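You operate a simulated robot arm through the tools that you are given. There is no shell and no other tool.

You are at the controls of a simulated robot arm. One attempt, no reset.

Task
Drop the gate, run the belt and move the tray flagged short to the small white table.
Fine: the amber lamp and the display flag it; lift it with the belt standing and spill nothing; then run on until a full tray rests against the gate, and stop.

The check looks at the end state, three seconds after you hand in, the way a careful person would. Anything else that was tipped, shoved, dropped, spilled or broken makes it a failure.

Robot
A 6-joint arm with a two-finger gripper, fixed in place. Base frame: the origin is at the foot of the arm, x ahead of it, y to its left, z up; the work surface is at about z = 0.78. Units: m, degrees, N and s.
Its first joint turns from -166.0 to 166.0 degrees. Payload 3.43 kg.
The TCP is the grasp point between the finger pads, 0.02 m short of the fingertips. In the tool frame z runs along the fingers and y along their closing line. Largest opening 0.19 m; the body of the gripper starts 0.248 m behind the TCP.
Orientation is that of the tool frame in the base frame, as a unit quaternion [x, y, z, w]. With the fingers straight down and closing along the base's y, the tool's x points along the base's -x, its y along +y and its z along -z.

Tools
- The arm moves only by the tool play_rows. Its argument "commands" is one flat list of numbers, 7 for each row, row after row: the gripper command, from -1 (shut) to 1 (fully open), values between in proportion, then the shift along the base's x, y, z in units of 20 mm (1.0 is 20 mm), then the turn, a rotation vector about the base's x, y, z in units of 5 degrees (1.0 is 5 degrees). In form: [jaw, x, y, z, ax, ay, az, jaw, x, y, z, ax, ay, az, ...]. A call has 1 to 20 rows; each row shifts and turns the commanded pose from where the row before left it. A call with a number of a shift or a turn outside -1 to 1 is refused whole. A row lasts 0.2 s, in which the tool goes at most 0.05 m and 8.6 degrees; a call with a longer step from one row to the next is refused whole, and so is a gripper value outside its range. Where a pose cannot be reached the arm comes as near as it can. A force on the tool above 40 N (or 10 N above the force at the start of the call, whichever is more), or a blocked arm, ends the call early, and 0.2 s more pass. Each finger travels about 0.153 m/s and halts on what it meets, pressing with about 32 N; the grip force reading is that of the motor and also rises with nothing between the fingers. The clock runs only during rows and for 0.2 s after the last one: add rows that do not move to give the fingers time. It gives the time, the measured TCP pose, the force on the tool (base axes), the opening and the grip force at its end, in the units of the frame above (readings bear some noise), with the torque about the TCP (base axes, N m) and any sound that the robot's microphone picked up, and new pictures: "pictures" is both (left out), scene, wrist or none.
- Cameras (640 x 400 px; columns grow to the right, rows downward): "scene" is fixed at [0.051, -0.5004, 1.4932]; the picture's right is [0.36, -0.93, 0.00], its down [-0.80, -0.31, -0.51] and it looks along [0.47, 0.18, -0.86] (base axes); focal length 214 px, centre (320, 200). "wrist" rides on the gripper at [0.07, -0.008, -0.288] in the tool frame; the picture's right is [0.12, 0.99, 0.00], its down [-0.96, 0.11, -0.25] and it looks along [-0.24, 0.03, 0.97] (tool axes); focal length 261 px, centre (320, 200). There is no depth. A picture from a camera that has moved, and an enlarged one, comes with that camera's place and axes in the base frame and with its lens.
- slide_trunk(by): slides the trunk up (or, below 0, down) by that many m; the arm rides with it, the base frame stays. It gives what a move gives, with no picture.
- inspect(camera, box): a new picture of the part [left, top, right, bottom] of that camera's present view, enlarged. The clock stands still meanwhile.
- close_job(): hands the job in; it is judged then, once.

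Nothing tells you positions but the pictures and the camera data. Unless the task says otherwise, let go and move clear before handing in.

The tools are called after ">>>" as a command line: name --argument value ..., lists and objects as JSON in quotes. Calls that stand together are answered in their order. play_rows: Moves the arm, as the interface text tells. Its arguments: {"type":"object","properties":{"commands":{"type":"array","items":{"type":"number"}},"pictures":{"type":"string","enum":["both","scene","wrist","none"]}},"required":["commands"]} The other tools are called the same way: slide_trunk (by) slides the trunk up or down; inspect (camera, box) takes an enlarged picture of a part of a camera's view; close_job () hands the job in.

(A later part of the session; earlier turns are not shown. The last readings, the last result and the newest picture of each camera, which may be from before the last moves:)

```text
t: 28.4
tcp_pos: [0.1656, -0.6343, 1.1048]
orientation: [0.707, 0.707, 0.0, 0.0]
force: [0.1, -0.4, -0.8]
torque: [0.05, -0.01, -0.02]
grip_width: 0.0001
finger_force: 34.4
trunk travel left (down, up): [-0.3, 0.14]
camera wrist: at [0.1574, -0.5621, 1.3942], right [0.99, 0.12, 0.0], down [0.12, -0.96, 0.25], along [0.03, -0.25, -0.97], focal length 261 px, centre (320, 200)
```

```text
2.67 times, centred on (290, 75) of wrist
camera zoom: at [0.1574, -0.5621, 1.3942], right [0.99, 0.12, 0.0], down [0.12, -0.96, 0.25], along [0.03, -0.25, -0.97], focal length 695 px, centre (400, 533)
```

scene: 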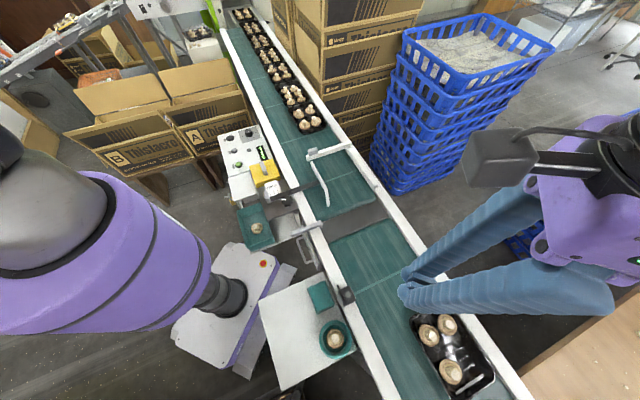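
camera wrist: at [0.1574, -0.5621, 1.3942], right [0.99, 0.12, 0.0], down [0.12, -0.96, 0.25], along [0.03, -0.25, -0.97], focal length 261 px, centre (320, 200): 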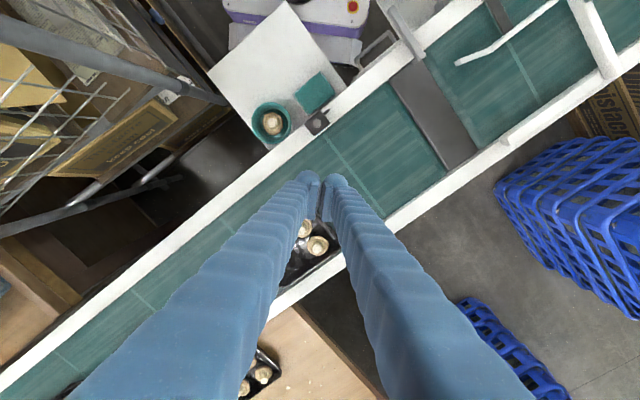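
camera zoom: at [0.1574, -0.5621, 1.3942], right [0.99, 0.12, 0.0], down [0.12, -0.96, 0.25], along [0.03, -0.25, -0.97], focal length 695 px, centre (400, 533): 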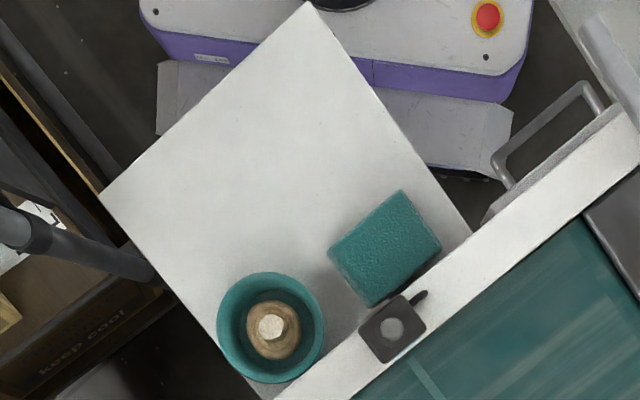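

The belt goes on well past the view, so the downstream tray has plenty of run. The small white table (z≈0.78) has a free strip about 0.13 m wide on the robot side, beside the sponge and bowl. Now I'll go back to the panel.

>>> play_rows --commands '[-1, 1, 0.9, 0, 0, 0, 1, -1, 1, 0.9, 0, 0, 0, 1, -1, 1, 0.9, 0, 0, 0, 1, -1, 1, 0.9, 0, 0, 0, 1, -1, 1, 0.9, 0, 0, 0, 1, -1, 1, 0.9, 0, 0, 0, 1, -1, 1, 0.9, 0, 0, 0, 1, -1, 1, 0.9, 0, 0, 0, 1, -1, 1, 0.9, 0, 0, 0, 1, -1, 1, 0.9, 0, 0, 0, 0, -1, 1, 0.9, 0, 0, 0, 0, -1, 1, 0.9, 0, 0, 0, 0, -1, 1, 0.9, 0, 0, 0, 0, -1, 1, 0.9, 0, 0, 0, 0, -1, 1, 1, 0, 0, 0, 0, -1, 0.9, 1, 0, 0, 0, 0, -1, 0.8, 1, 0, 0, 0, 0, -1, 0.3, 1, 0, 0, 0, 0, -1, 0.2, 1, 0, 0, 0, 0, -1, 0.2, 1, 0, 0, 0, 0]' --pictures "none"

>>> play_rows --commands '[-1, 0, 1, 0, 0, 0, 0, -1, 0, 1, 0, 0, 0, 0, -1, 0, 1, 0, 0, 0, 0, -1, 0, 1, 0, 0, 0, 0, -1, 0, 1, 0, 0, 0, 0, -1, 0, 1, 0, 0, 0, 0, -1, 0, 1, 0, 0, 0, 0, -1, 0, 1, 0, 0, 0, 0, -1, 0, 1, 0, 0, 0, 0, -1, 0, 1, 0, 0, 0, 0, -1, 0, 1, 0, 0, 0, 0, -1, 0, 1, 0, 0, 0, 0, -1, 0, 1, 0, 0, 0, 0, -1, 0, 1, 0, 0, 0, 0, -1, 0, 1, 0, 0, 0, 0, -1, 0, 1, 0, 0, 0, 0, -1, 0, 1, 0, 0, 0, 0, -1, 0, 0, 0, 0, 0, 0]'

```text
t: 32.6
tcp_pos: [0.5137, -0.2604, 1.1054]
orientation: [0.382, 0.924, 0.0, 0.0]
force: [0.2, -0.8, -0.1]
torque: [-0.07, 0.0, -0.02]
grip_width: 0.0001
finger_force: 34.1
trunk travel left (down, up): [-0.3, 0.14]
```

```text
t: 36.4
tcp_pos: [0.5138, 0.077, 1.1034]
orientation: [0.382, 0.924, 0.0, 0.001]
force: [-0.4, 0.3, -0.3]
torque: [-0.04, 0.0, 0.04]
grip_width: 0.0001
finger_force: 34.6
trunk travel left (down, up): [-0.3, 0.14]
camera wrist: at [0.4583, 0.1222, 1.3927], right [0.62, 0.79, 0.0], down [0.76, -0.6, 0.25], along [0.19, -0.15, -0.97], focal length 261 px, centre (320, 200)
```

scene: 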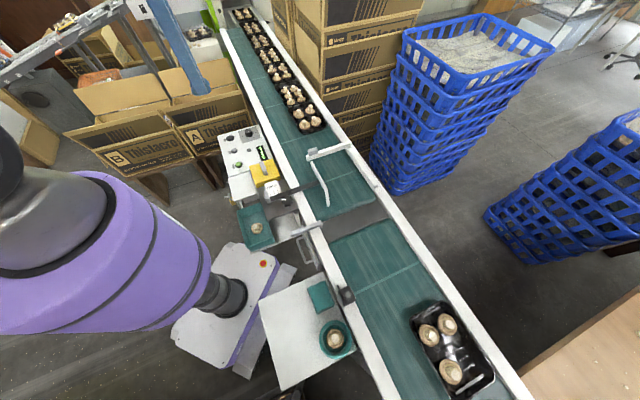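
wrist: 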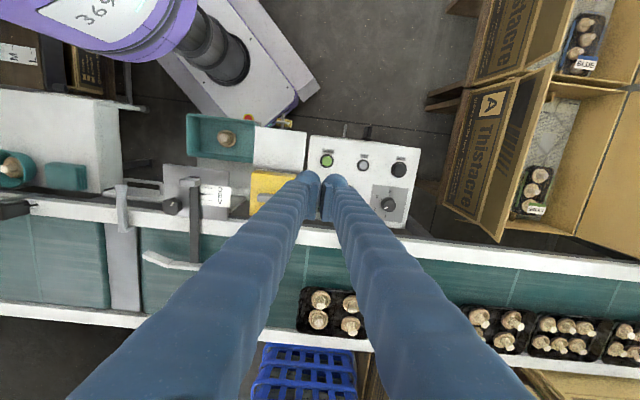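

Over the panel again, I refine START to about (0.520, 0.096). I'll descend above it.

>>> play_rows --commands '[-1, 0.3, 0.95, -1, 0, 0, 0, -1, 0, 0, -1, 0, 0, 0, -1, 0, 0, -1, 0, 0, 0, -1, 0, 0, -1, 0, 0, 0, -1, 0, 0, -1, 0, 0, 0, -1, 0, 0, -1, 0, 0, 0, -1, 0, 0, -1, 0, 0, 0, -1, 0, 0, -1, 0, 0, 0, -1, 0, 0, -1, 0, 0, 0, -1, 0, 0, -1, 0, 0, 0, -1, 0, 0, -1, 0, 0, 0, -1, 0, 0, -1, 0, 0, 0, -1, 0, 0, -1, 0, 0, 0, -1, 0, 0, -1, 0, 0, 0, -1, 0, 0, -1, 0, 0, 0, -1, 0, 0, 0, 0, 0, 0]'

>>> inspect --camera "wrist" --box '[240, 120, 420, 250]'

>>> inspect --camera "scene" --box '[210, 110, 330, 200]'

```text
t: 39.8
tcp_pos: [0.519, 0.0987, 0.8047]
orientation: [0.381, 0.924, 0.0, 0.0]
force: [-0.1, 1.0, -0.1]
torque: [-0.02, 0.01, 0.02]
grip_width: 0.0
finger_force: 34.3
trunk travel left (down, up): [-0.3, 0.14]
camera wrist: at [0.4637, 0.1431, 1.0933], right [0.62, 0.79, 0.0], down [0.76, -0.6, 0.25], along [0.19, -0.15, -0.97], focal length 261 px, centre (320, 200)
```

scene: 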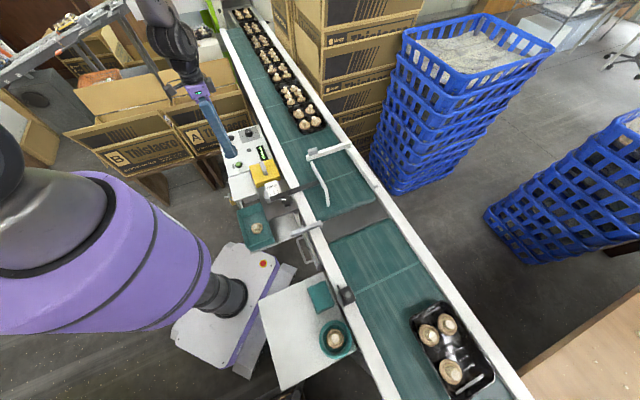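
wrist: 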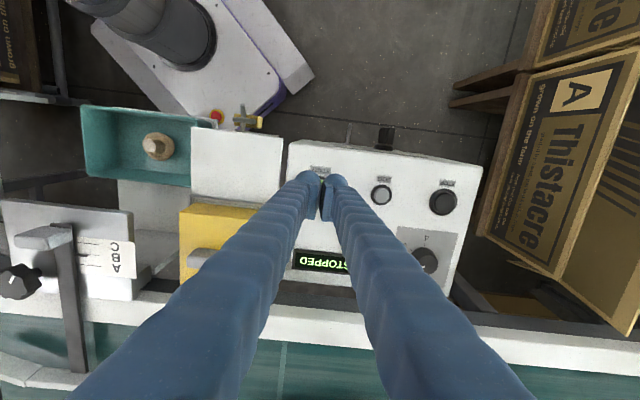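

```text
3.08 times, centred on (330, 185) of wrist
camera zoom: at [0.4637, 0.1431, 1.0933], right [0.62, 0.79, 0.0], down [0.76, -0.6, 0.25], along [0.19, -0.15, -0.97], focal length 802 px, centre (289, 246)
```

zoom: 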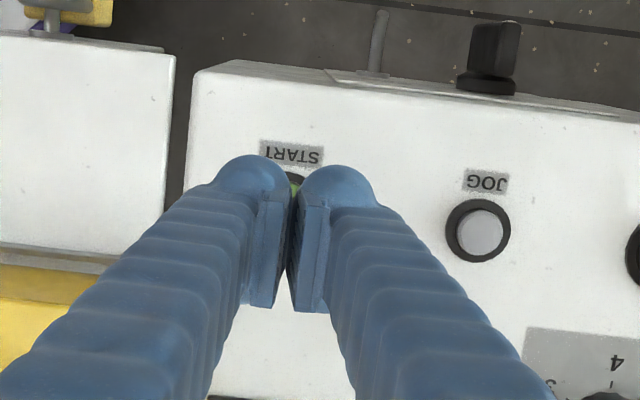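

```text
4.44 times, centred on (270, 155) of scene
camera zoom: at [0.051, -0.5004, 1.4932], right [0.36, -0.93, 0.0], down [-0.8, -0.31, -0.51], along [0.47, 0.18, -0.86], focal length 953 px, centre (542, 400)
```

zoom: 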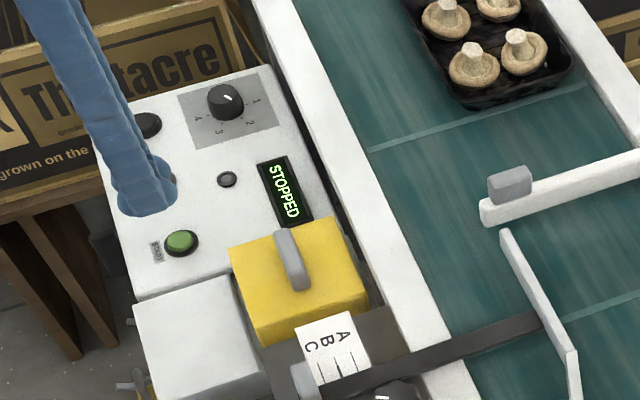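

The fingertips are right over START and the display is readable in the scene view. I'll press START slowly.

>>> play_rows --commands '[-1, 0, -0.1, -1, 0, 0, 0, -1, 0, 0, -1, 0, 0, 0, -1, 0, 0, -0.8, 0, 0, 0, -1, 0, 0, -0.25, 0, 0, 0, -1, 0, 0, -0.25, 0, 0, 0]' --pictures "scene"

>>> inspect --camera "scene" --box '[210, 110, 330, 200]'

```text
t: 41.0
tcp_pos: [0.5203, 0.0965, 0.7393]
orientation: [0.382, 0.924, 0.0, 0.0]
force: [0.7, 0.1, 0.2]
torque: [0.02, 0.01, 0.0]
grip_width: 0.0
finger_force: 34.6
trunk travel left (down, up): [-0.3, 0.14]
```

scene: 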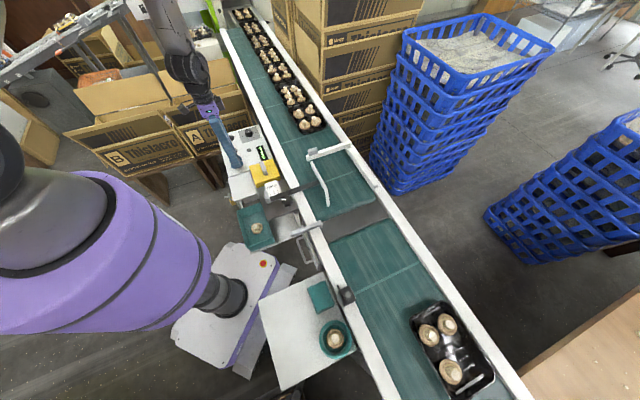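

```text
4.44 times, centred on (270, 155) of scene
camera zoom: at [0.051, -0.5004, 1.4932], right [0.36, -0.93, 0.0], down [-0.8, -0.31, -0.51], along [0.47, 0.18, -0.86], focal length 953 px, centre (542, 400)
```

zoom: 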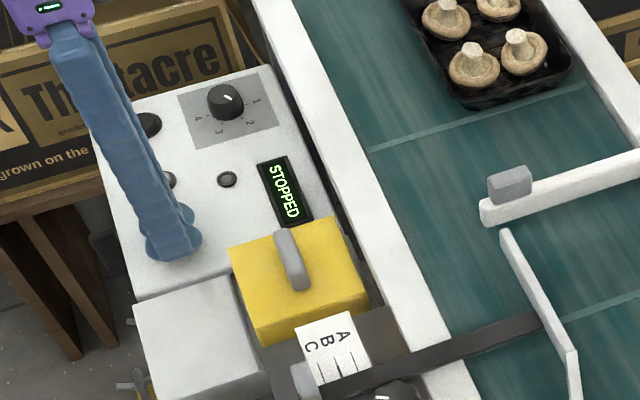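

>>> play_rows --commands '[-1, 0, 0, -0.2, 0, 0, 0, -1, 0, 0, -0.2, 0, 0, 0]' --pictures "none"

>>> inspect --camera "scene" --box '[210, 110, 330, 200]'

```text
t: 41.6
tcp_pos: [0.5189, 0.0954, 0.7319]
orientation: [0.383, 0.924, 0.0, 0.0]
force: [0.9, -4.8, 11.8]
torque: [-0.12, -0.03, 0.0]
grip_width: 0.0061
finger_force: 34.4
trunk travel left (down, up): [-0.3, 0.14]
heard: click
```

```text
4.44 times, centred on (270, 155) of scene
camera zoom: at [0.051, -0.5004, 1.4932], right [0.36, -0.93, 0.0], down [-0.8, -0.31, -0.51], along [0.47, 0.18, -0.86], focal length 953 px, centre (542, 400)
```

zoom: 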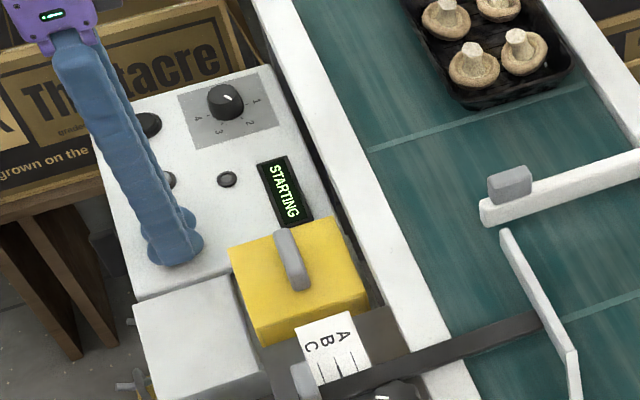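

It clicked and the display shows STARTING. I'll lift off and move to hover over STOP while watching.

>>> play_rows --commands '[-1, 0, 0, 1, 0, 0, 0, -1, 0.5, 0.5, 1, 0, 0, 0, -1, 1, 0.95, 0, 0, 0, 0, -1, 1, 0.95, 0, 0, 0, 0, -1, 1, 0.95, 0, 0, 0, 0, -1, 1, 0.95, 0, 0, 0, 0]' --pictures "scene"

>>> inspect --camera "scene" --box '[210, 80, 370, 200]'

```text
t: 43.0
tcp_pos: [0.6078, 0.1817, 0.7724]
orientation: [0.381, 0.924, -0.001, 0.0]
force: [0.2, -0.4, -0.3]
torque: [0.01, 0.01, 0.0]
grip_width: 0.0
finger_force: 34.2
trunk travel left (down, up): [-0.3, 0.14]
```

scene: 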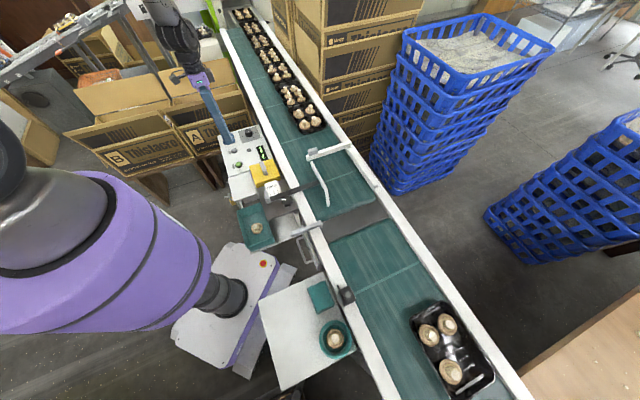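

```text
3.33 times, centred on (290, 140) of scene
camera zoom: at [0.051, -0.5004, 1.4932], right [0.36, -0.93, 0.0], down [-0.8, -0.31, -0.51], along [0.47, 0.18, -0.86], focal length 715 px, centre (420, 400)
```

zoom: 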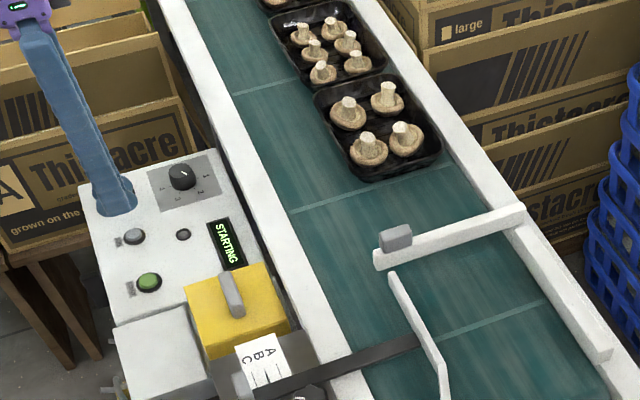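

>>> play_rows --commands '[-1, 1, 1, 0, 0, 0, 0, -1, 1, 1, 0, 0, 0, 0, -1, 0.3, 0.3, -0.5, 0, 0, 0]' --pictures "both"

>>> inspect --camera "scene" --box '[210, 80, 370, 200]'

```text
t: 43.8
tcp_pos: [0.6543, 0.2283, 0.7635]
orientation: [0.383, 0.924, 0.0, 0.0]
force: [0.0, 0.2, -0.3]
torque: [-0.02, 0.03, 0.01]
grip_width: 0.0002
finger_force: 34.4
trunk travel left (down, up): [-0.3, 0.14]
camera wrist: at [0.5985, 0.2731, 1.0519], right [0.62, 0.79, 0.0], down [0.76, -0.6, 0.25], along [0.19, -0.15, -0.97], focal length 261 px, centre (320, 200)
```

scene: 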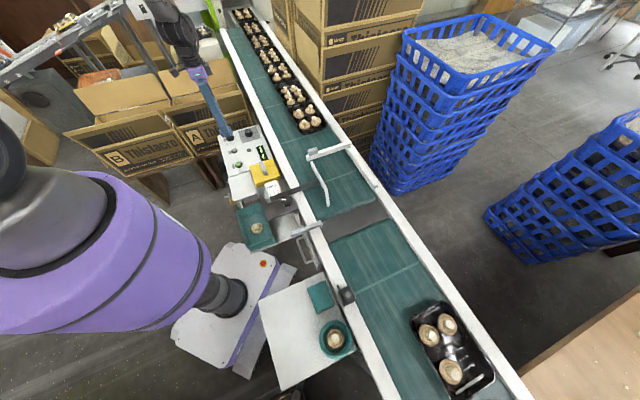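
wrist: 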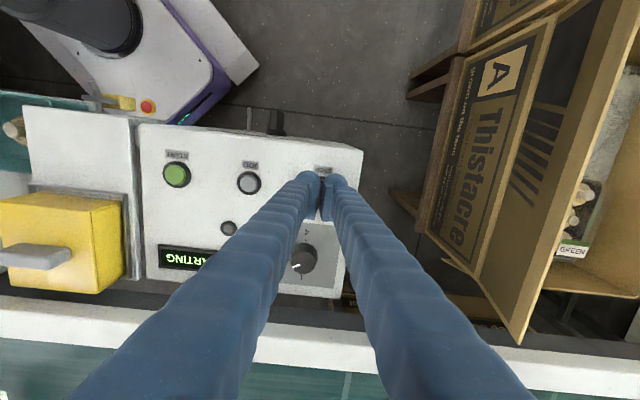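

```text
3.33 times, centred on (290, 140) of scene
camera zoom: at [0.051, -0.5004, 1.4932], right [0.36, -0.93, 0.0], down [-0.8, -0.31, -0.51], along [0.47, 0.18, -0.86], focal length 715 px, centre (420, 400)
```

zoom: 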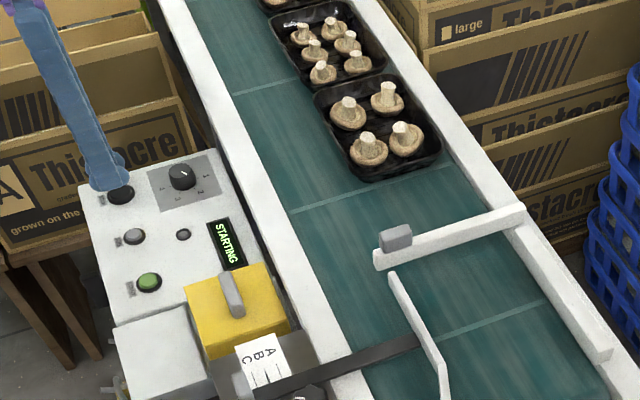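

I'm over STOP and it still reads STARTING. I'll lower a little and wait in short calls.

>>> play_rows --commands '[-1, 0, 0, -0.5, 0, 0, 0, -1, 0, 0, 0, 0, 0, 0, -1, 0, 0, 0, 0, 0, 0]' --pictures "scene"

>>> inspect --camera "scene" --box '[210, 80, 370, 200]'

```text
t: 44.6
tcp_pos: [0.6548, 0.2278, 0.7528]
orientation: [0.382, 0.924, 0.001, 0.001]
force: [-0.6, 0.5, -0.1]
torque: [0.01, 0.01, -0.02]
grip_width: 0.0
finger_force: 34.4
trunk travel left (down, up): [-0.3, 0.14]
```

scene: 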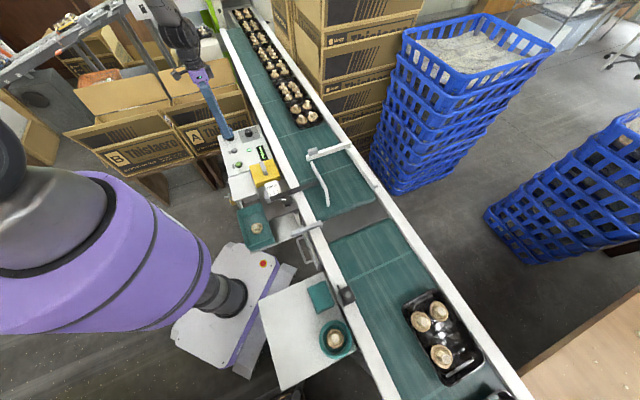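

```text
3.33 times, centred on (290, 140) of scene
camera zoom: at [0.051, -0.5004, 1.4932], right [0.36, -0.93, 0.0], down [-0.8, -0.31, -0.51], along [0.47, 0.18, -0.86], focal length 715 px, centre (420, 400)
```

zoom: 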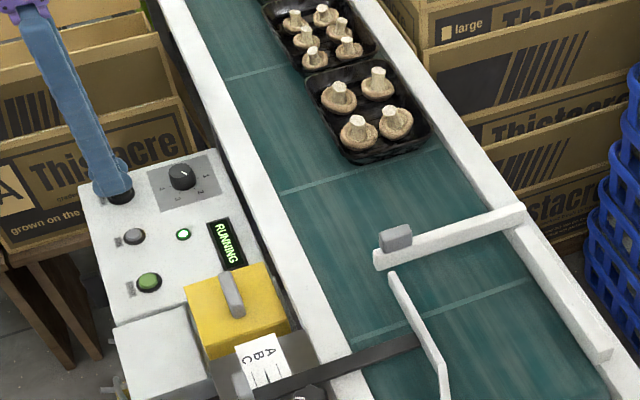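

The belt actually runs away from me, toward the far end: both the 3-mushroom tray and the queue shifted that way. So the 3-mushroom tray is the one that will come to the gate. I'm checking the far end of the belt while the clock stands.

>>> inspect --camera "scene" --box '[190, 0, 290, 70]'

>>> inspect --camera "scene" --box '[380, 270, 540, 400]'

```text
5.71 times, centred on (240, 35) of scene
camera zoom: at [0.051, -0.5004, 1.4932], right [0.36, -0.93, 0.0], down [-0.8, -0.31, -0.51], along [0.47, 0.18, -0.86], focal length 1226 px, centre (777, 1143)
```

zoom: 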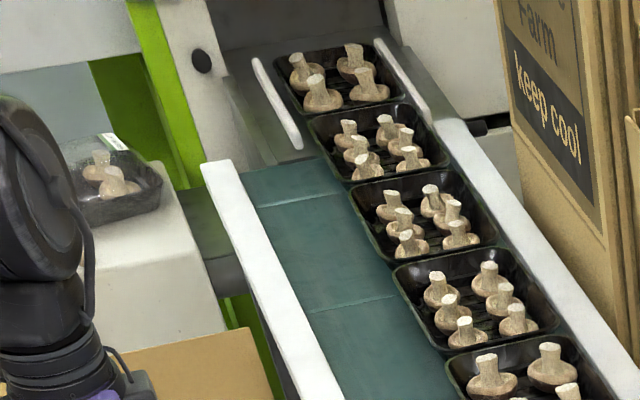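

```text
3.08 times, centred on (460, 335) of scene
camera zoom: at [0.051, -0.5004, 1.4932], right [0.36, -0.93, 0.0], down [-0.8, -0.31, -0.51], along [0.47, 0.18, -0.86], focal length 660 px, centre (-111, -215)
```

zoom: 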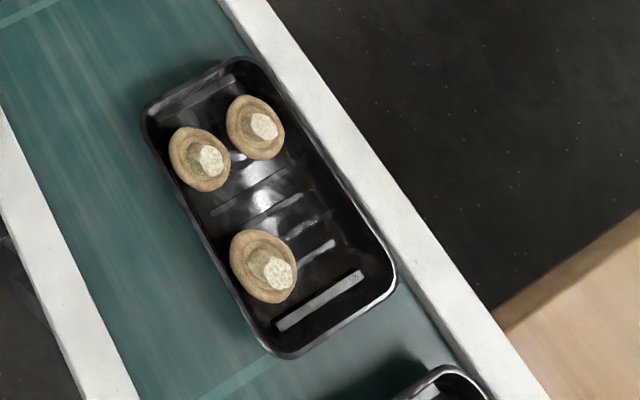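

The far end feeds into a packing machine, so running the belt is safe. The short tray (3 of 4 mushrooms) has to travel to the gate, so I'll let the belt run and watch the lamp and display.

>>> play_rows --commands '[-1, 0, 0, -0.3, 0, 0, 0, -1, 0, 0, 0, 0, 0, 0, -1, 0, 0, 0, 0, 0, 0, -1, 0, 0, 0, 0, 0, 0, -1, 0, 0, 0, 0, 0, 0]' --pictures "scene"

>>> inspect --camera "scene" --box '[210, 100, 330, 200]'

```text
t: 45.8
tcp_pos: [0.6548, 0.2297, 0.7458]
orientation: [0.381, 0.924, 0.001, 0.001]
force: [0.1, 0.0, 0.5]
torque: [-0.01, 0.01, -0.02]
grip_width: 0.0
finger_force: 35.0
trunk travel left (down, up): [-0.3, 0.14]
```

scene: 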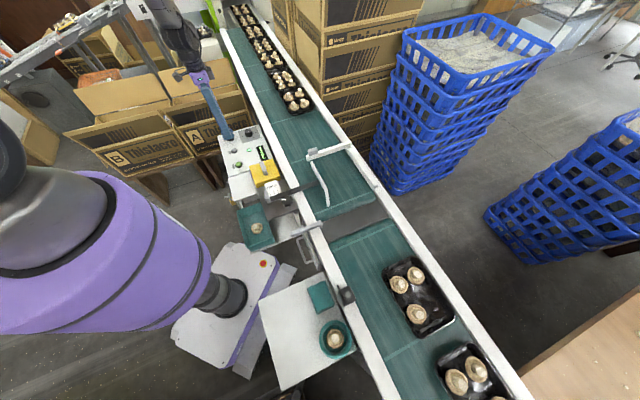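

```text
4.00 times, centred on (270, 150) of scene
camera zoom: at [0.051, -0.5004, 1.4932], right [0.36, -0.93, 0.0], down [-0.8, -0.31, -0.51], along [0.47, 0.18, -0.86], focal length 858 px, centre (520, 400)
```

zoom: 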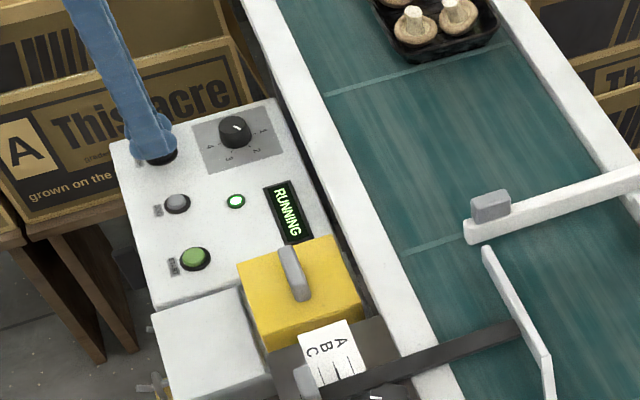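

>>> play_rows --commands '[-1, 0, 0, 0, 0, 0, 0, -1, 0, 0, 0, 0, 0, 0, -1, 0, 0, 0, 0, 0, 0, -1, 0, 0, 0, 0, 0, 0]' --pictures "scene"

>>> inspect --camera "scene" --box '[210, 100, 330, 200]'

```text
t: 46.8
tcp_pos: [0.6552, 0.2283, 0.7456]
orientation: [0.383, 0.924, 0.0, 0.0]
force: [-0.3, -0.3, -0.4]
torque: [0.0, 0.0, -0.04]
grip_width: 0.0
finger_force: 34.0
trunk travel left (down, up): [-0.3, 0.14]
```

scene: 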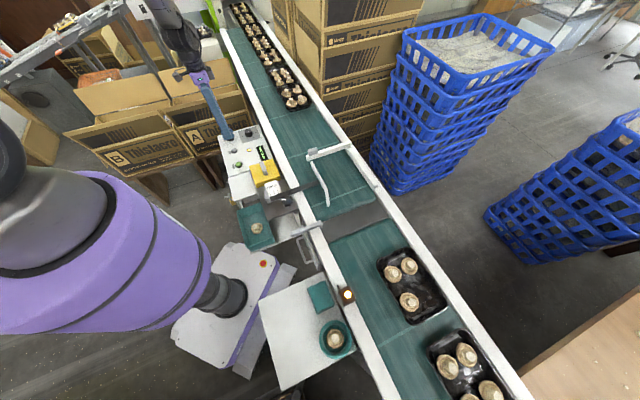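

```text
4.00 times, centred on (270, 150) of scene
camera zoom: at [0.051, -0.5004, 1.4932], right [0.36, -0.93, 0.0], down [-0.8, -0.31, -0.51], along [0.47, 0.18, -0.86], focal length 858 px, centre (520, 400)
```

zoom: 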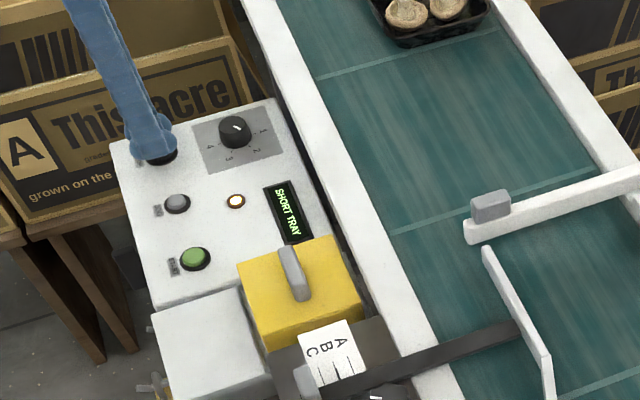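

The lamp turned amber and the display reads SHORT TRAY for the 3-mushroom tray, which is now near (0.255, -0.725). I'm pressing STOP.

>>> play_rows --commands '[-1, 0, 0, -0.5, 0, 0, 0, -1, 0, 0, -0.2, 0, 0, 0]' --pictures "scene"

>>> inspect --camera "scene" --box '[210, 100, 330, 200]'

```text
t: 47.4
tcp_pos: [0.6554, 0.2284, 0.7319]
orientation: [0.383, 0.924, -0.001, 0.0]
force: [-1.5, -2.5, 6.8]
torque: [-0.04, 0.03, 0.0]
grip_width: 0.0063
finger_force: 33.9
trunk travel left (down, up): [-0.3, 0.14]
heard: click
```

scene: 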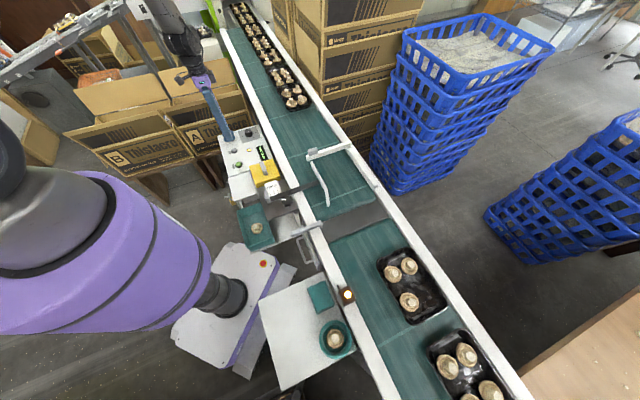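

```text
4.00 times, centred on (270, 150) of scene
camera zoom: at [0.051, -0.5004, 1.4932], right [0.36, -0.93, 0.0], down [-0.8, -0.31, -0.51], along [0.47, 0.18, -0.86], focal length 858 px, centre (520, 400)
```

zoom: 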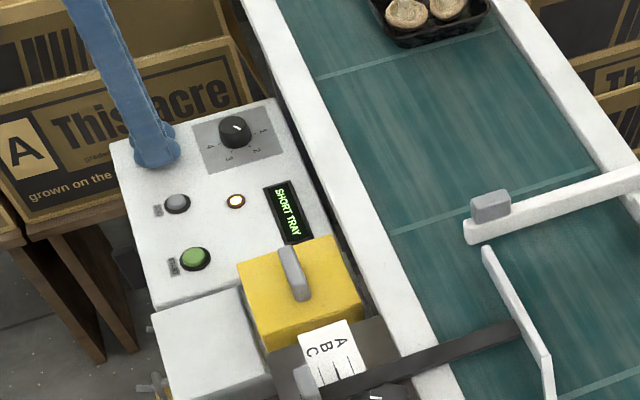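

The belt is standing and STOP clicked. Now I'll rise and carry the opened gripper over to the flagged tray, turning it to close across the tray's width.

>>> play_rows --commands '[-1, 0, 0, 1, 0, 0, 0, -1, 0, 0, 1, 0, 0, 0, -1, 0, 0, 1, 0, 0, 0, -1, 0, 0, 1, 0, 0, 0, -1, 0, 0, 1, 0, 0, 0, -1, -0.2, -1, 1, 0, 0, 0, -1, -0.2, -1, 1, 0, 0, 0, -1, -0.2, -1, 1, 0, 0, 0, -1, -0.2, -1, 1, 0, 0, 0, -1, -0.2, -1, 1, 0, 0, 0, -1, -0.2, -1, 1, 0, 0, 0, -1, -0.2, -1, 1, 0, 0, 0, -1, -0.2, -1, 1, 0, 0, 0, -1, -0.2, -1, 1, 0, 0, 0, -1, -0.2, -1, 1, 0, 0, 0, -1, -0.2, -1, 1, 0, 0, 0, -1, -0.2, -1, 1, 0, 0, 0, -1, -0.5, -1, 0, 0, 0, 0, -1, -0.5, -1, 0, 0, 0, 0, -1, -0.5, -1, 0, 0, 0, 0]' --pictures "none"

>>> play_rows --commands '[1, -0.5, -1, 0, 0, 0, -1, 1, -0.5, -1, 0, 0, 0, -1, 1, -0.5, -1, 0, 0, 0, -1, 1, -0.5, -1, 0, 0, 0, -1, 1, -0.5, -1, 0, 0, 0, -1, 1, -0.5, -1, 0, 0, 0, -1, 1, -0.5, -1, 0, 0, 0, -1, 1, -0.5, -1, 0, 0, 0, -1, 1, -0.5, -1, 0, 0, 0, -1, 1, -0.5, -1, 0, 0, 0, -1, 1, -0.5, -1, 0, 0, 0, -1, 1, -0.5, -1, 0, 0, 0, -1, 1, -0.5, -1, 0, 0, 0, -1, 1, -0.5, -1, 0, 0, 0, -1, 1, -0.5, -1, 0, 0, 0, -1, 1, -0.5, -1, 0, 0, 0, -1, 1, -0.5, -1, 0, 0, 0, -1, 1, -0.5, -1, 0, 0, 0, -1, 1, -0.5, -1, 0, 0, 0, 0, 1, -0.5, -1, 0, 0, 0, 0]' --pictures "none"

>>> play_rows --commands '[1, -0.5, -1, 0, 0, 0, 0, 1, -0.5, -1, 0, 0, 0, 0, 1, -0.5, -1, 0, 0, 0, 0, 1, -0.5, -1, 0, 0, 0, 0, 1, -0.5, -1, 0, 0, 0, 0, 1, -0.5, -1, 0, 0, 0, 0, 1, -0.5, -1, 0, 0, 0, 0, 1, -0.5, -1, 0, 0, 0, 0, 1, -0.5, -1, 0, 0, 0, 0, 1, -0.5, -1, 0, 0, 0, 0, 1, -0.5, -1, 0, 0, 0, 0, 1, 0, 0, 0, 0, 0, 0]'

```text
t: 51.6
tcp_pos: [0.5773, -0.073, 1.0699]
orientation: [0.382, 0.924, 0.0, -0.001]
force: [-0.9, -0.2, 0.6]
torque: [0.03, 0.01, 0.05]
grip_width: 0.0
finger_force: 34.4
trunk travel left (down, up): [-0.3, 0.14]
```

```text
t: 55.8
tcp_pos: [0.3788, -0.471, 1.0697]
orientation: [0.924, 0.383, 0.0, 0.0]
force: [0.1, -0.4, -0.1]
torque: [0.0, -0.03, 0.0]
grip_width: 0.1898
finger_force: 0.1
trunk travel left (down, up): [-0.3, 0.14]
```

```text
t: 58.4
tcp_pos: [0.2675, -0.6931, 1.0704]
orientation: [0.924, 0.383, 0.0, 0.0]
force: [0.4, -1.0, 0.3]
torque: [0.04, -0.03, -0.03]
grip_width: 0.1903
finger_force: 0.0
trunk travel left (down, up): [-0.3, 0.14]
camera wrist: at [0.3116, -0.6361, 1.358], right [0.79, -0.62, 0.0], down [-0.6, -0.76, 0.25], along [-0.15, -0.19, -0.97], focal length 261 px, centre (320, 200)
```

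scene: 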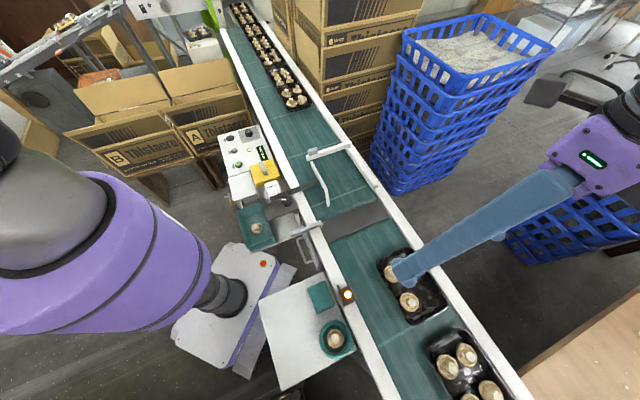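
wrist: 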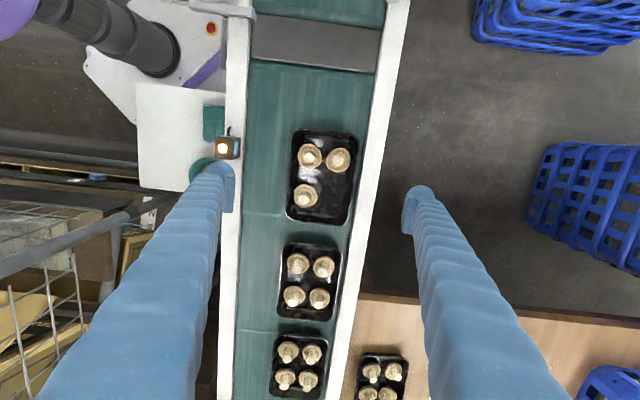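

>>> inspect --camera "wrist" --box '[220, 110, 420, 235]'

>>> inspect --camera "scene" --box '[340, 220, 480, 340]'

>>> inspect --camera "wrist" --box '[120, 70, 260, 200]'

```text
3.20 times, centred on (320, 172) of wrist
camera zoom: at [0.3116, -0.6361, 1.358], right [0.79, -0.62, 0.0], down [-0.6, -0.76, 0.25], along [-0.15, -0.19, -0.97], focal length 834 px, centre (320, 288)
```

zoom: 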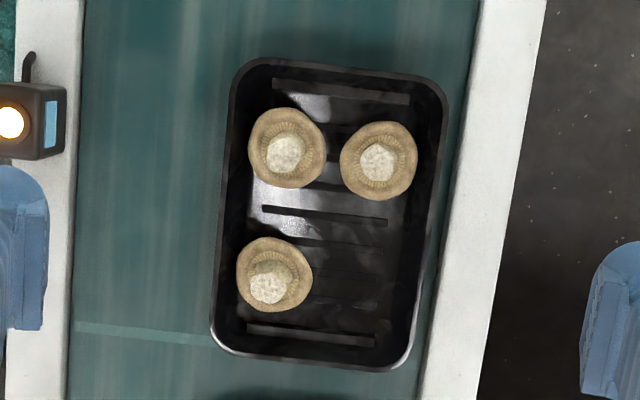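

```text
3.33 times, centred on (410, 280) of scene
camera zoom: at [0.051, -0.5004, 1.4932], right [0.36, -0.93, 0.0], down [-0.8, -0.31, -0.51], along [0.47, 0.18, -0.86], focal length 715 px, centre (20, -67)
```

zoom: 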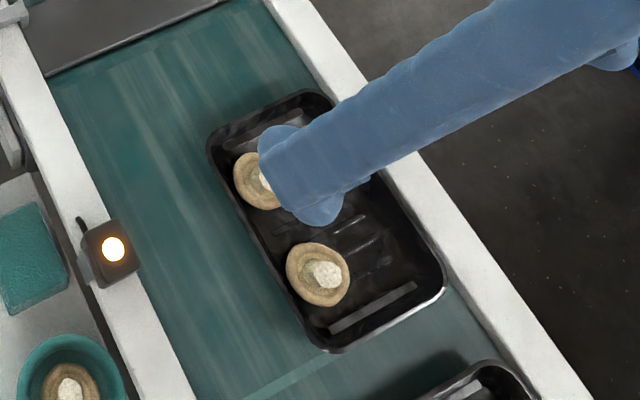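

```text
3.08 times, centred on (190, 135) of wrist
camera zoom: at [0.3116, -0.6361, 1.358], right [0.79, -0.62, 0.0], down [-0.6, -0.76, 0.25], along [-0.15, -0.19, -0.97], focal length 802 px, centre (720, 400)
```

zoom: 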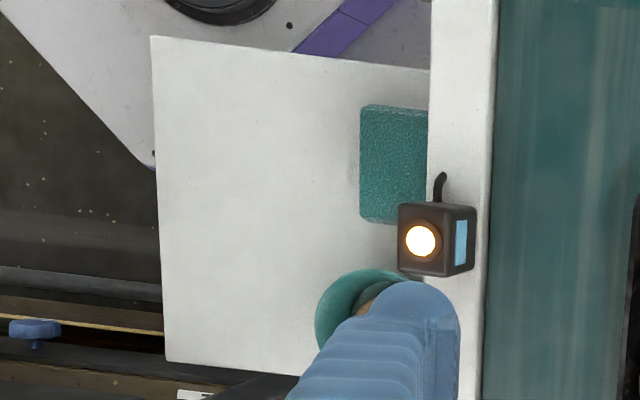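

The tray is about 0.131 × 0.186 m with its rim near z≈0.82, and the gap to the right rail is only about 15 mm. I'll go lower over the tray centre to measure that gap more precisely.

>>> play_rows --commands '[1, -0.35, -0.4, -1, 0, 0, 0, 1, 0, 0, -1, 0, 0, 0, 1, 0, 0, -1, 0, 0, 0, 1, 0, 0, -1, 0, 0, 0, 1, 0, 0, -1, 0, 0, 0, 1, 0, 0, -1, 0, 0, 0, 1, 0, 0, 0, 0, 0, 0]'

>>> inspect --camera "wrist" --box '[240, 100, 440, 260]'

>>> inspect --camera "scene" --box '[370, 220, 480, 320]'

```text
t: 60.0
tcp_pos: [0.2597, -0.7016, 0.9508]
orientation: [0.924, 0.383, 0.0, 0.0]
force: [-0.1, 0.0, -0.2]
torque: [0.02, -0.02, 0.01]
grip_width: 0.1898
finger_force: 0.0
trunk travel left (down, up): [-0.3, 0.14]
camera wrist: at [0.3038, -0.6444, 1.2393], right [0.79, -0.62, 0.0], down [-0.6, -0.76, 0.25], along [-0.15, -0.19, -0.97], focal length 261 px, centre (320, 200)
```

scene: 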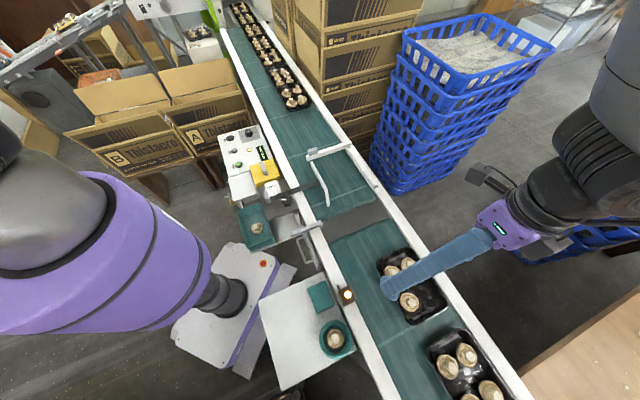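
wrist: 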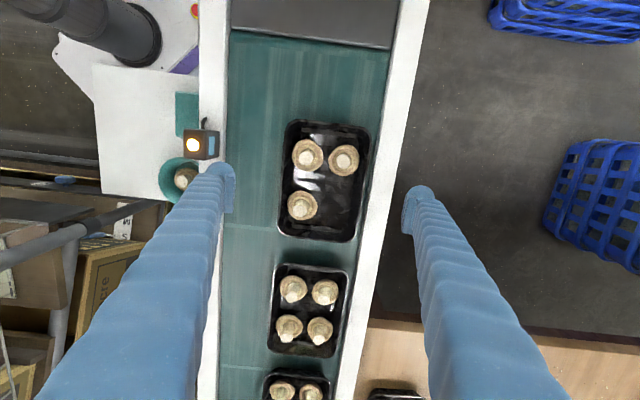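

```text
2.50 times, centred on (340, 180) of wrist
camera zoom: at [0.3038, -0.6444, 1.2393], right [0.79, -0.62, 0.0], down [-0.6, -0.76, 0.25], along [-0.15, -0.19, -0.97], focal length 652 px, centre (270, 250)
```

zoom: 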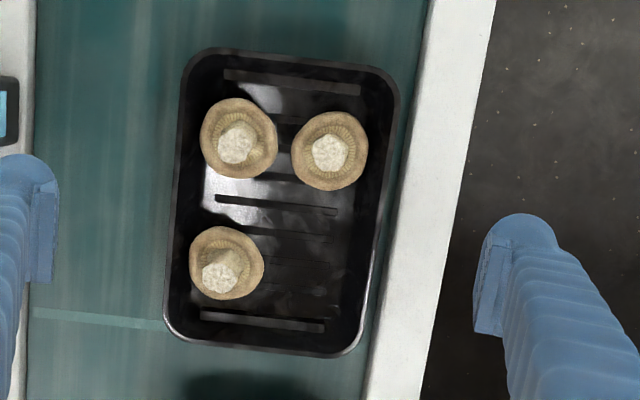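

```text
4.00 times, centred on (425, 270) of scene
camera zoom: at [0.051, -0.5004, 1.4932], right [0.36, -0.93, 0.0], down [-0.8, -0.31, -0.51], along [0.47, 0.18, -0.86], focal length 858 px, centre (-100, -80)
```

zoom: 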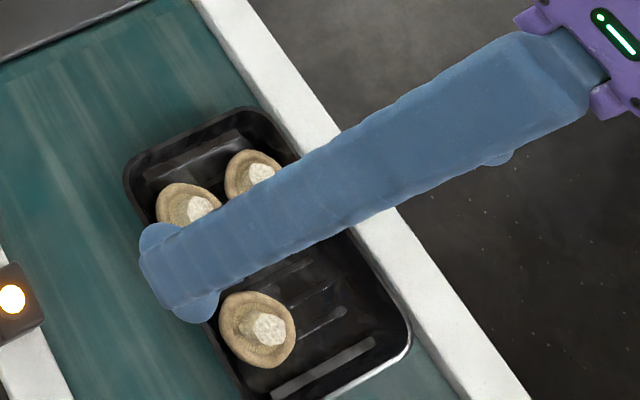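

The right-hand gap looks like 10–15 mm, which is too tight for a 16 mm finger. I'll pinch the tray's free rear wall lightly and slide the tray about 2 cm left on the standing belt, then grip it across its width. First I'll turn the tool so it closes along the belt.

>>> play_rows --commands '[-0.37, -0.15, -0.25, 0, 0, 0, 1, -0.37, -0.15, -0.25, 0, 0, 0, 1, -0.37, -0.15, -0.25, 0, 0, 0, 1, -0.37, -0.15, -0.25, 0, 0, 0, 1, -0.37, -0.15, -0.25, 0, 0, 0, 1, -0.37, -0.15, -0.25, 0, 0, 0, 1, -0.37, -0.15, -0.25, 0, 0, 0, 1, -0.37, -0.15, -0.25, 0, 0, 0, 1, -0.37, -0.15, -0.25, 0, 0, 0, 1, -0.37, -0.15, -0.25, 0, 0, 0, 1, -0.37, -0.15, -0.25, 0, 0, 0, 1, -0.37, -0.15, -0.25, 0, 0, 0, 1, -0.37, -0.15, -0.25, 0, 0, 0, 1, -0.37, -0.15, -0.25, 0, 0, 0, 1, -0.37, -0.15, -0.25, 0, 0, 0, 1, -0.37, -0.15, -0.25, 0, 0, 0, 1, -0.37, 0, -0.2, 0, 0, 0, 1, -0.37, 0, 0, 0, 0, 0, 1, -0.37, 0, 0, 0, 0, 0, 0]'

>>> inspect --camera "wrist" --box '[220, 100, 440, 260]'

>>> inspect --camera "scene" --box '[370, 240, 500, 350]'

```text
t: 64.0
tcp_pos: [0.2098, -0.7846, 0.9499]
orientation: [0.382, 0.924, 0.0, 0.0]
force: [-0.5, -0.2, 0.4]
torque: [0.0, 0.0, -0.02]
grip_width: 0.0599
finger_force: 0.1
trunk travel left (down, up): [-0.3, 0.14]
camera wrist: at [0.1553, -0.7402, 1.2394], right [0.62, 0.79, 0.0], down [0.76, -0.6, 0.25], along [0.19, -0.15, -0.97], focal length 261 px, centre (320, 200)
```

scene: 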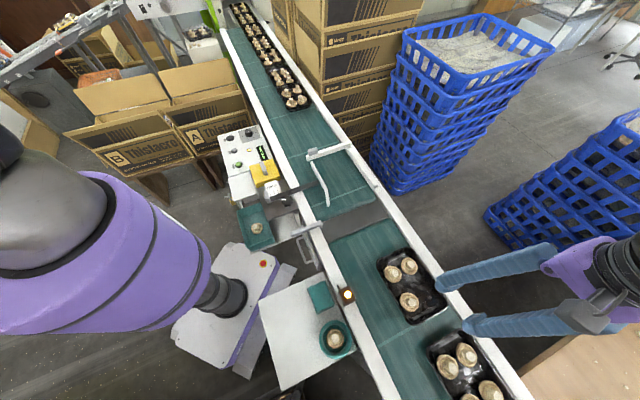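
wrist: 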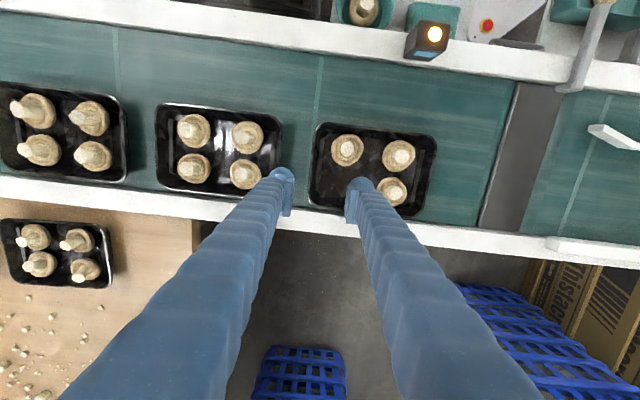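

```text
2.50 times, centred on (330, 180) of wrist
camera zoom: at [0.1553, -0.7402, 1.2394], right [0.62, 0.79, 0.0], down [0.76, -0.6, 0.25], along [0.19, -0.15, -0.97], focal length 652 px, centre (295, 250)
```

zoom: 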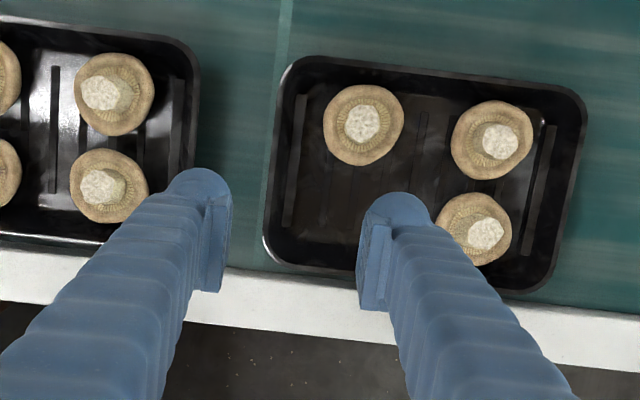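

```text
3.64 times, centred on (435, 295) of scene
camera zoom: at [0.051, -0.5004, 1.4932], right [0.36, -0.93, 0.0], down [-0.8, -0.31, -0.51], along [0.47, 0.18, -0.86], focal length 780 px, centre (-98, -146)
```

zoom: 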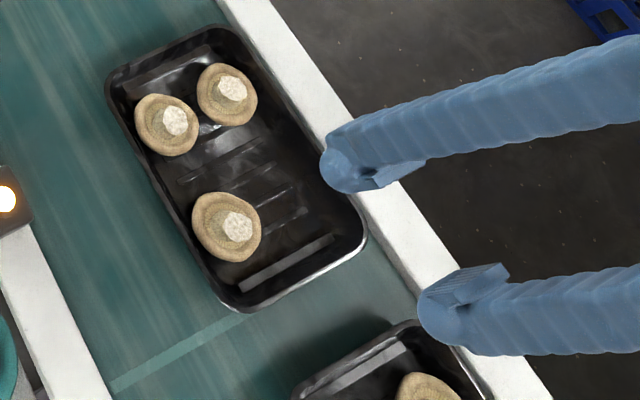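

The rear wall is at p≈-0.41 along the belt, with clear floor on the rail side of it and about 5 cm to the next tray. I'll narrow the opening and descend astride the rear wall, stopping above the rim to check.

>>> play_rows --commands '[-0.474, -0.2, -0.2, 0, 0, 0, 0, -0.474, 0, 0, -1, 0, 0, 0, -0.474, 0, 0, -1, 0, 0, 0, -0.474, 0, 0, -1, 0, 0, 0, -0.474, 0, 0, -1, 0, 0, 0, -0.474, 0, 0, 0, 0, 0, 0]'

>>> inspect --camera "wrist" --box '[220, 100, 440, 260]'

>>> inspect --camera "scene" --box '[370, 240, 500, 350]'

```text
t: 65.4
tcp_pos: [0.208, -0.7874, 0.8725]
orientation: [0.383, 0.924, -0.001, 0.0]
force: [0.6, 0.3, 0.4]
torque: [-0.01, 0.01, -0.01]
grip_width: 0.05
finger_force: 0.1
trunk travel left (down, up): [-0.3, 0.14]
camera wrist: at [0.152, -0.7428, 1.16], right [0.62, 0.79, 0.0], down [0.76, -0.6, 0.25], along [0.19, -0.15, -0.97], focal length 261 px, centre (320, 200)
```

scene: 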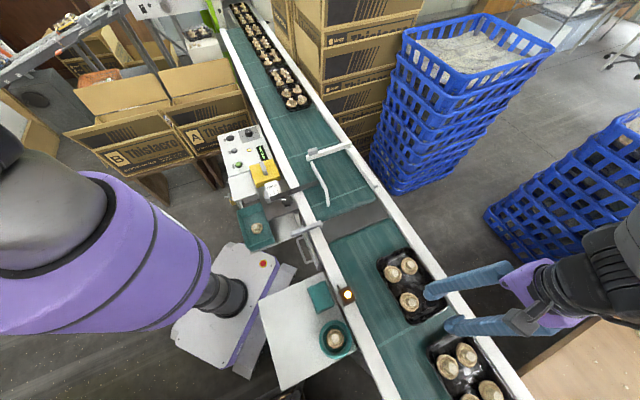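
wrist: 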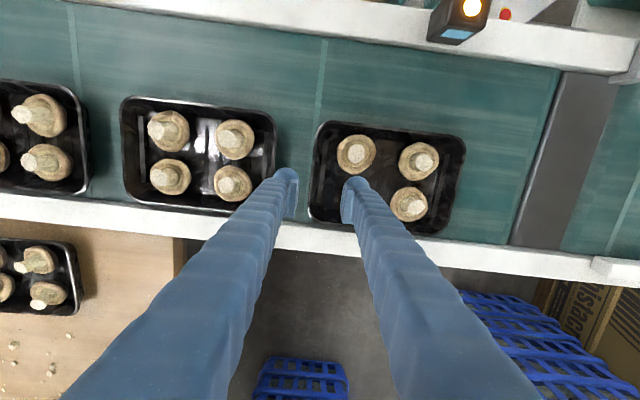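

```text
2.50 times, centred on (330, 180) of wrist
camera zoom: at [0.152, -0.7428, 1.16], right [0.62, 0.79, 0.0], down [0.76, -0.6, 0.25], along [0.19, -0.15, -0.97], focal length 652 px, centre (295, 250)
```

zoom: 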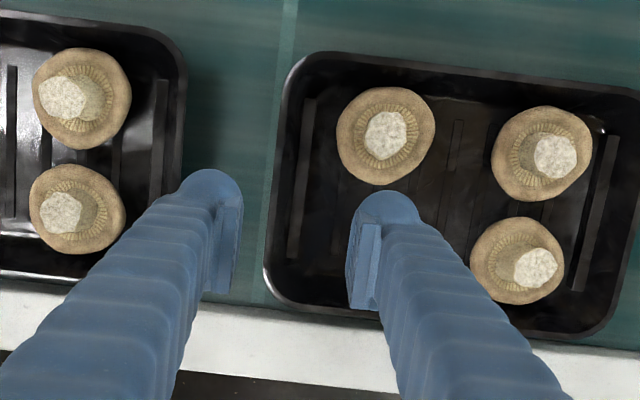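

```text
3.64 times, centred on (435, 295) of scene
camera zoom: at [0.051, -0.5004, 1.4932], right [0.36, -0.93, 0.0], down [-0.8, -0.31, -0.51], along [0.47, 0.18, -0.86], focal length 780 px, centre (-98, -146)
```

zoom: 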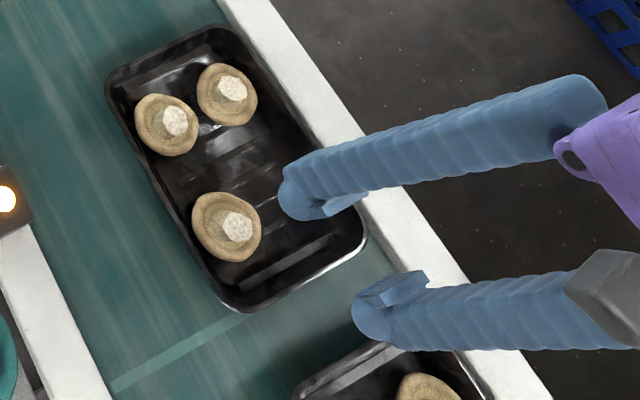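

I need a tighter straddle, close to the wall and clear of the mushroom. I'll narrow to 30 mm, shift 8 mm upstream and descend carefully.

>>> play_rows --commands '[-0.684, -0.18, -0.385, 0, 0, 0, 0, -0.684, 0, 0, -0.5, 0, 0, 0, -0.684, 0, 0, -0.5, 0, 0, 0, -0.684, 0, 0, 0, 0, 0, 0]'

>>> inspect --camera "wrist" --box '[220, 100, 440, 260]'

>>> inspect --camera "scene" --box '[390, 260, 480, 340]'

```text
t: 66.4
tcp_pos: [0.204, -0.7953, 0.8495]
orientation: [0.382, 0.924, -0.001, 0.0]
force: [-0.2, -0.1, -1.2]
torque: [-0.01, -0.04, -0.03]
grip_width: 0.0301
finger_force: 0.0
trunk travel left (down, up): [-0.3, 0.14]
camera wrist: at [0.1482, -0.7521, 1.139], right [0.62, 0.79, 0.0], down [0.76, -0.6, 0.25], along [0.19, -0.15, -0.97], focal length 261 px, centre (320, 200)
```

scene: 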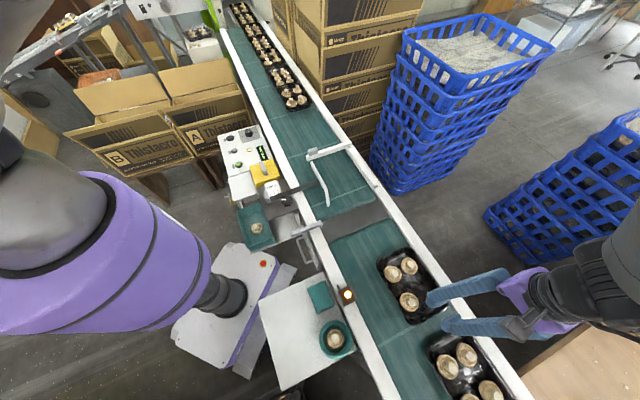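
wrist: 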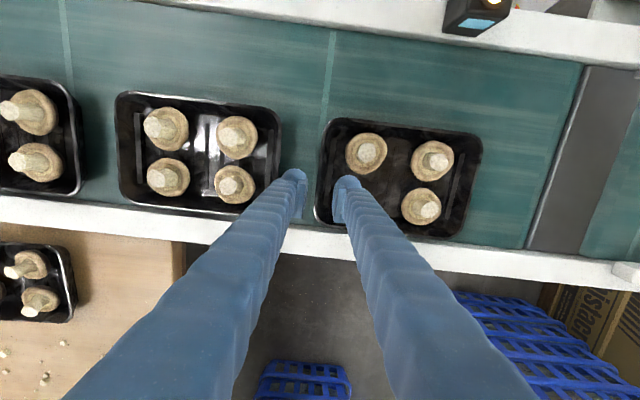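

```text
2.50 times, centred on (330, 180) of wrist
camera zoom: at [0.1482, -0.7521, 1.139], right [0.62, 0.79, 0.0], down [0.76, -0.6, 0.25], along [0.19, -0.15, -0.97], focal length 652 px, centre (295, 250)
```

zoom: 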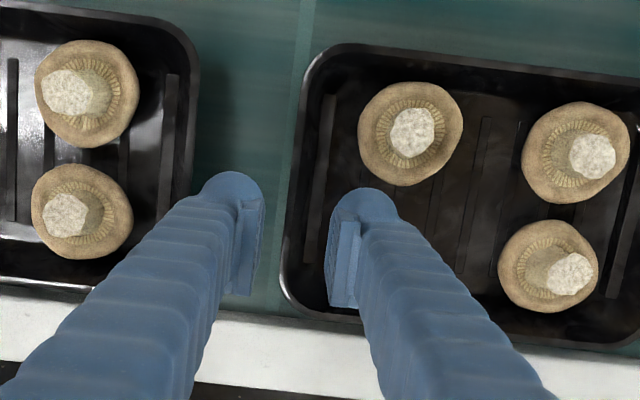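

```text
5.00 times, centred on (435, 300) of scene
camera zoom: at [0.051, -0.5004, 1.4932], right [0.36, -0.93, 0.0], down [-0.8, -0.31, -0.51], along [0.47, 0.18, -0.86], focal length 1072 px, centre (-255, -300)
```

zoom: 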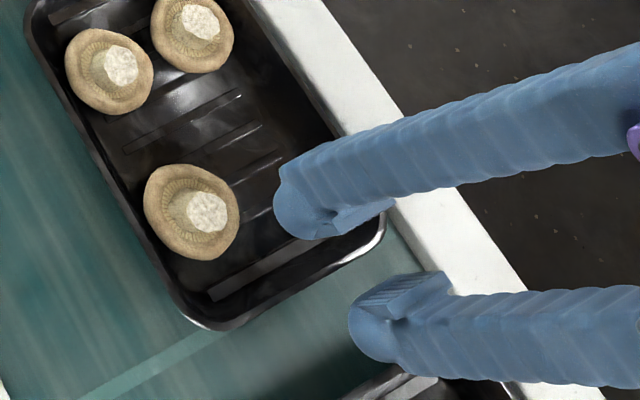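

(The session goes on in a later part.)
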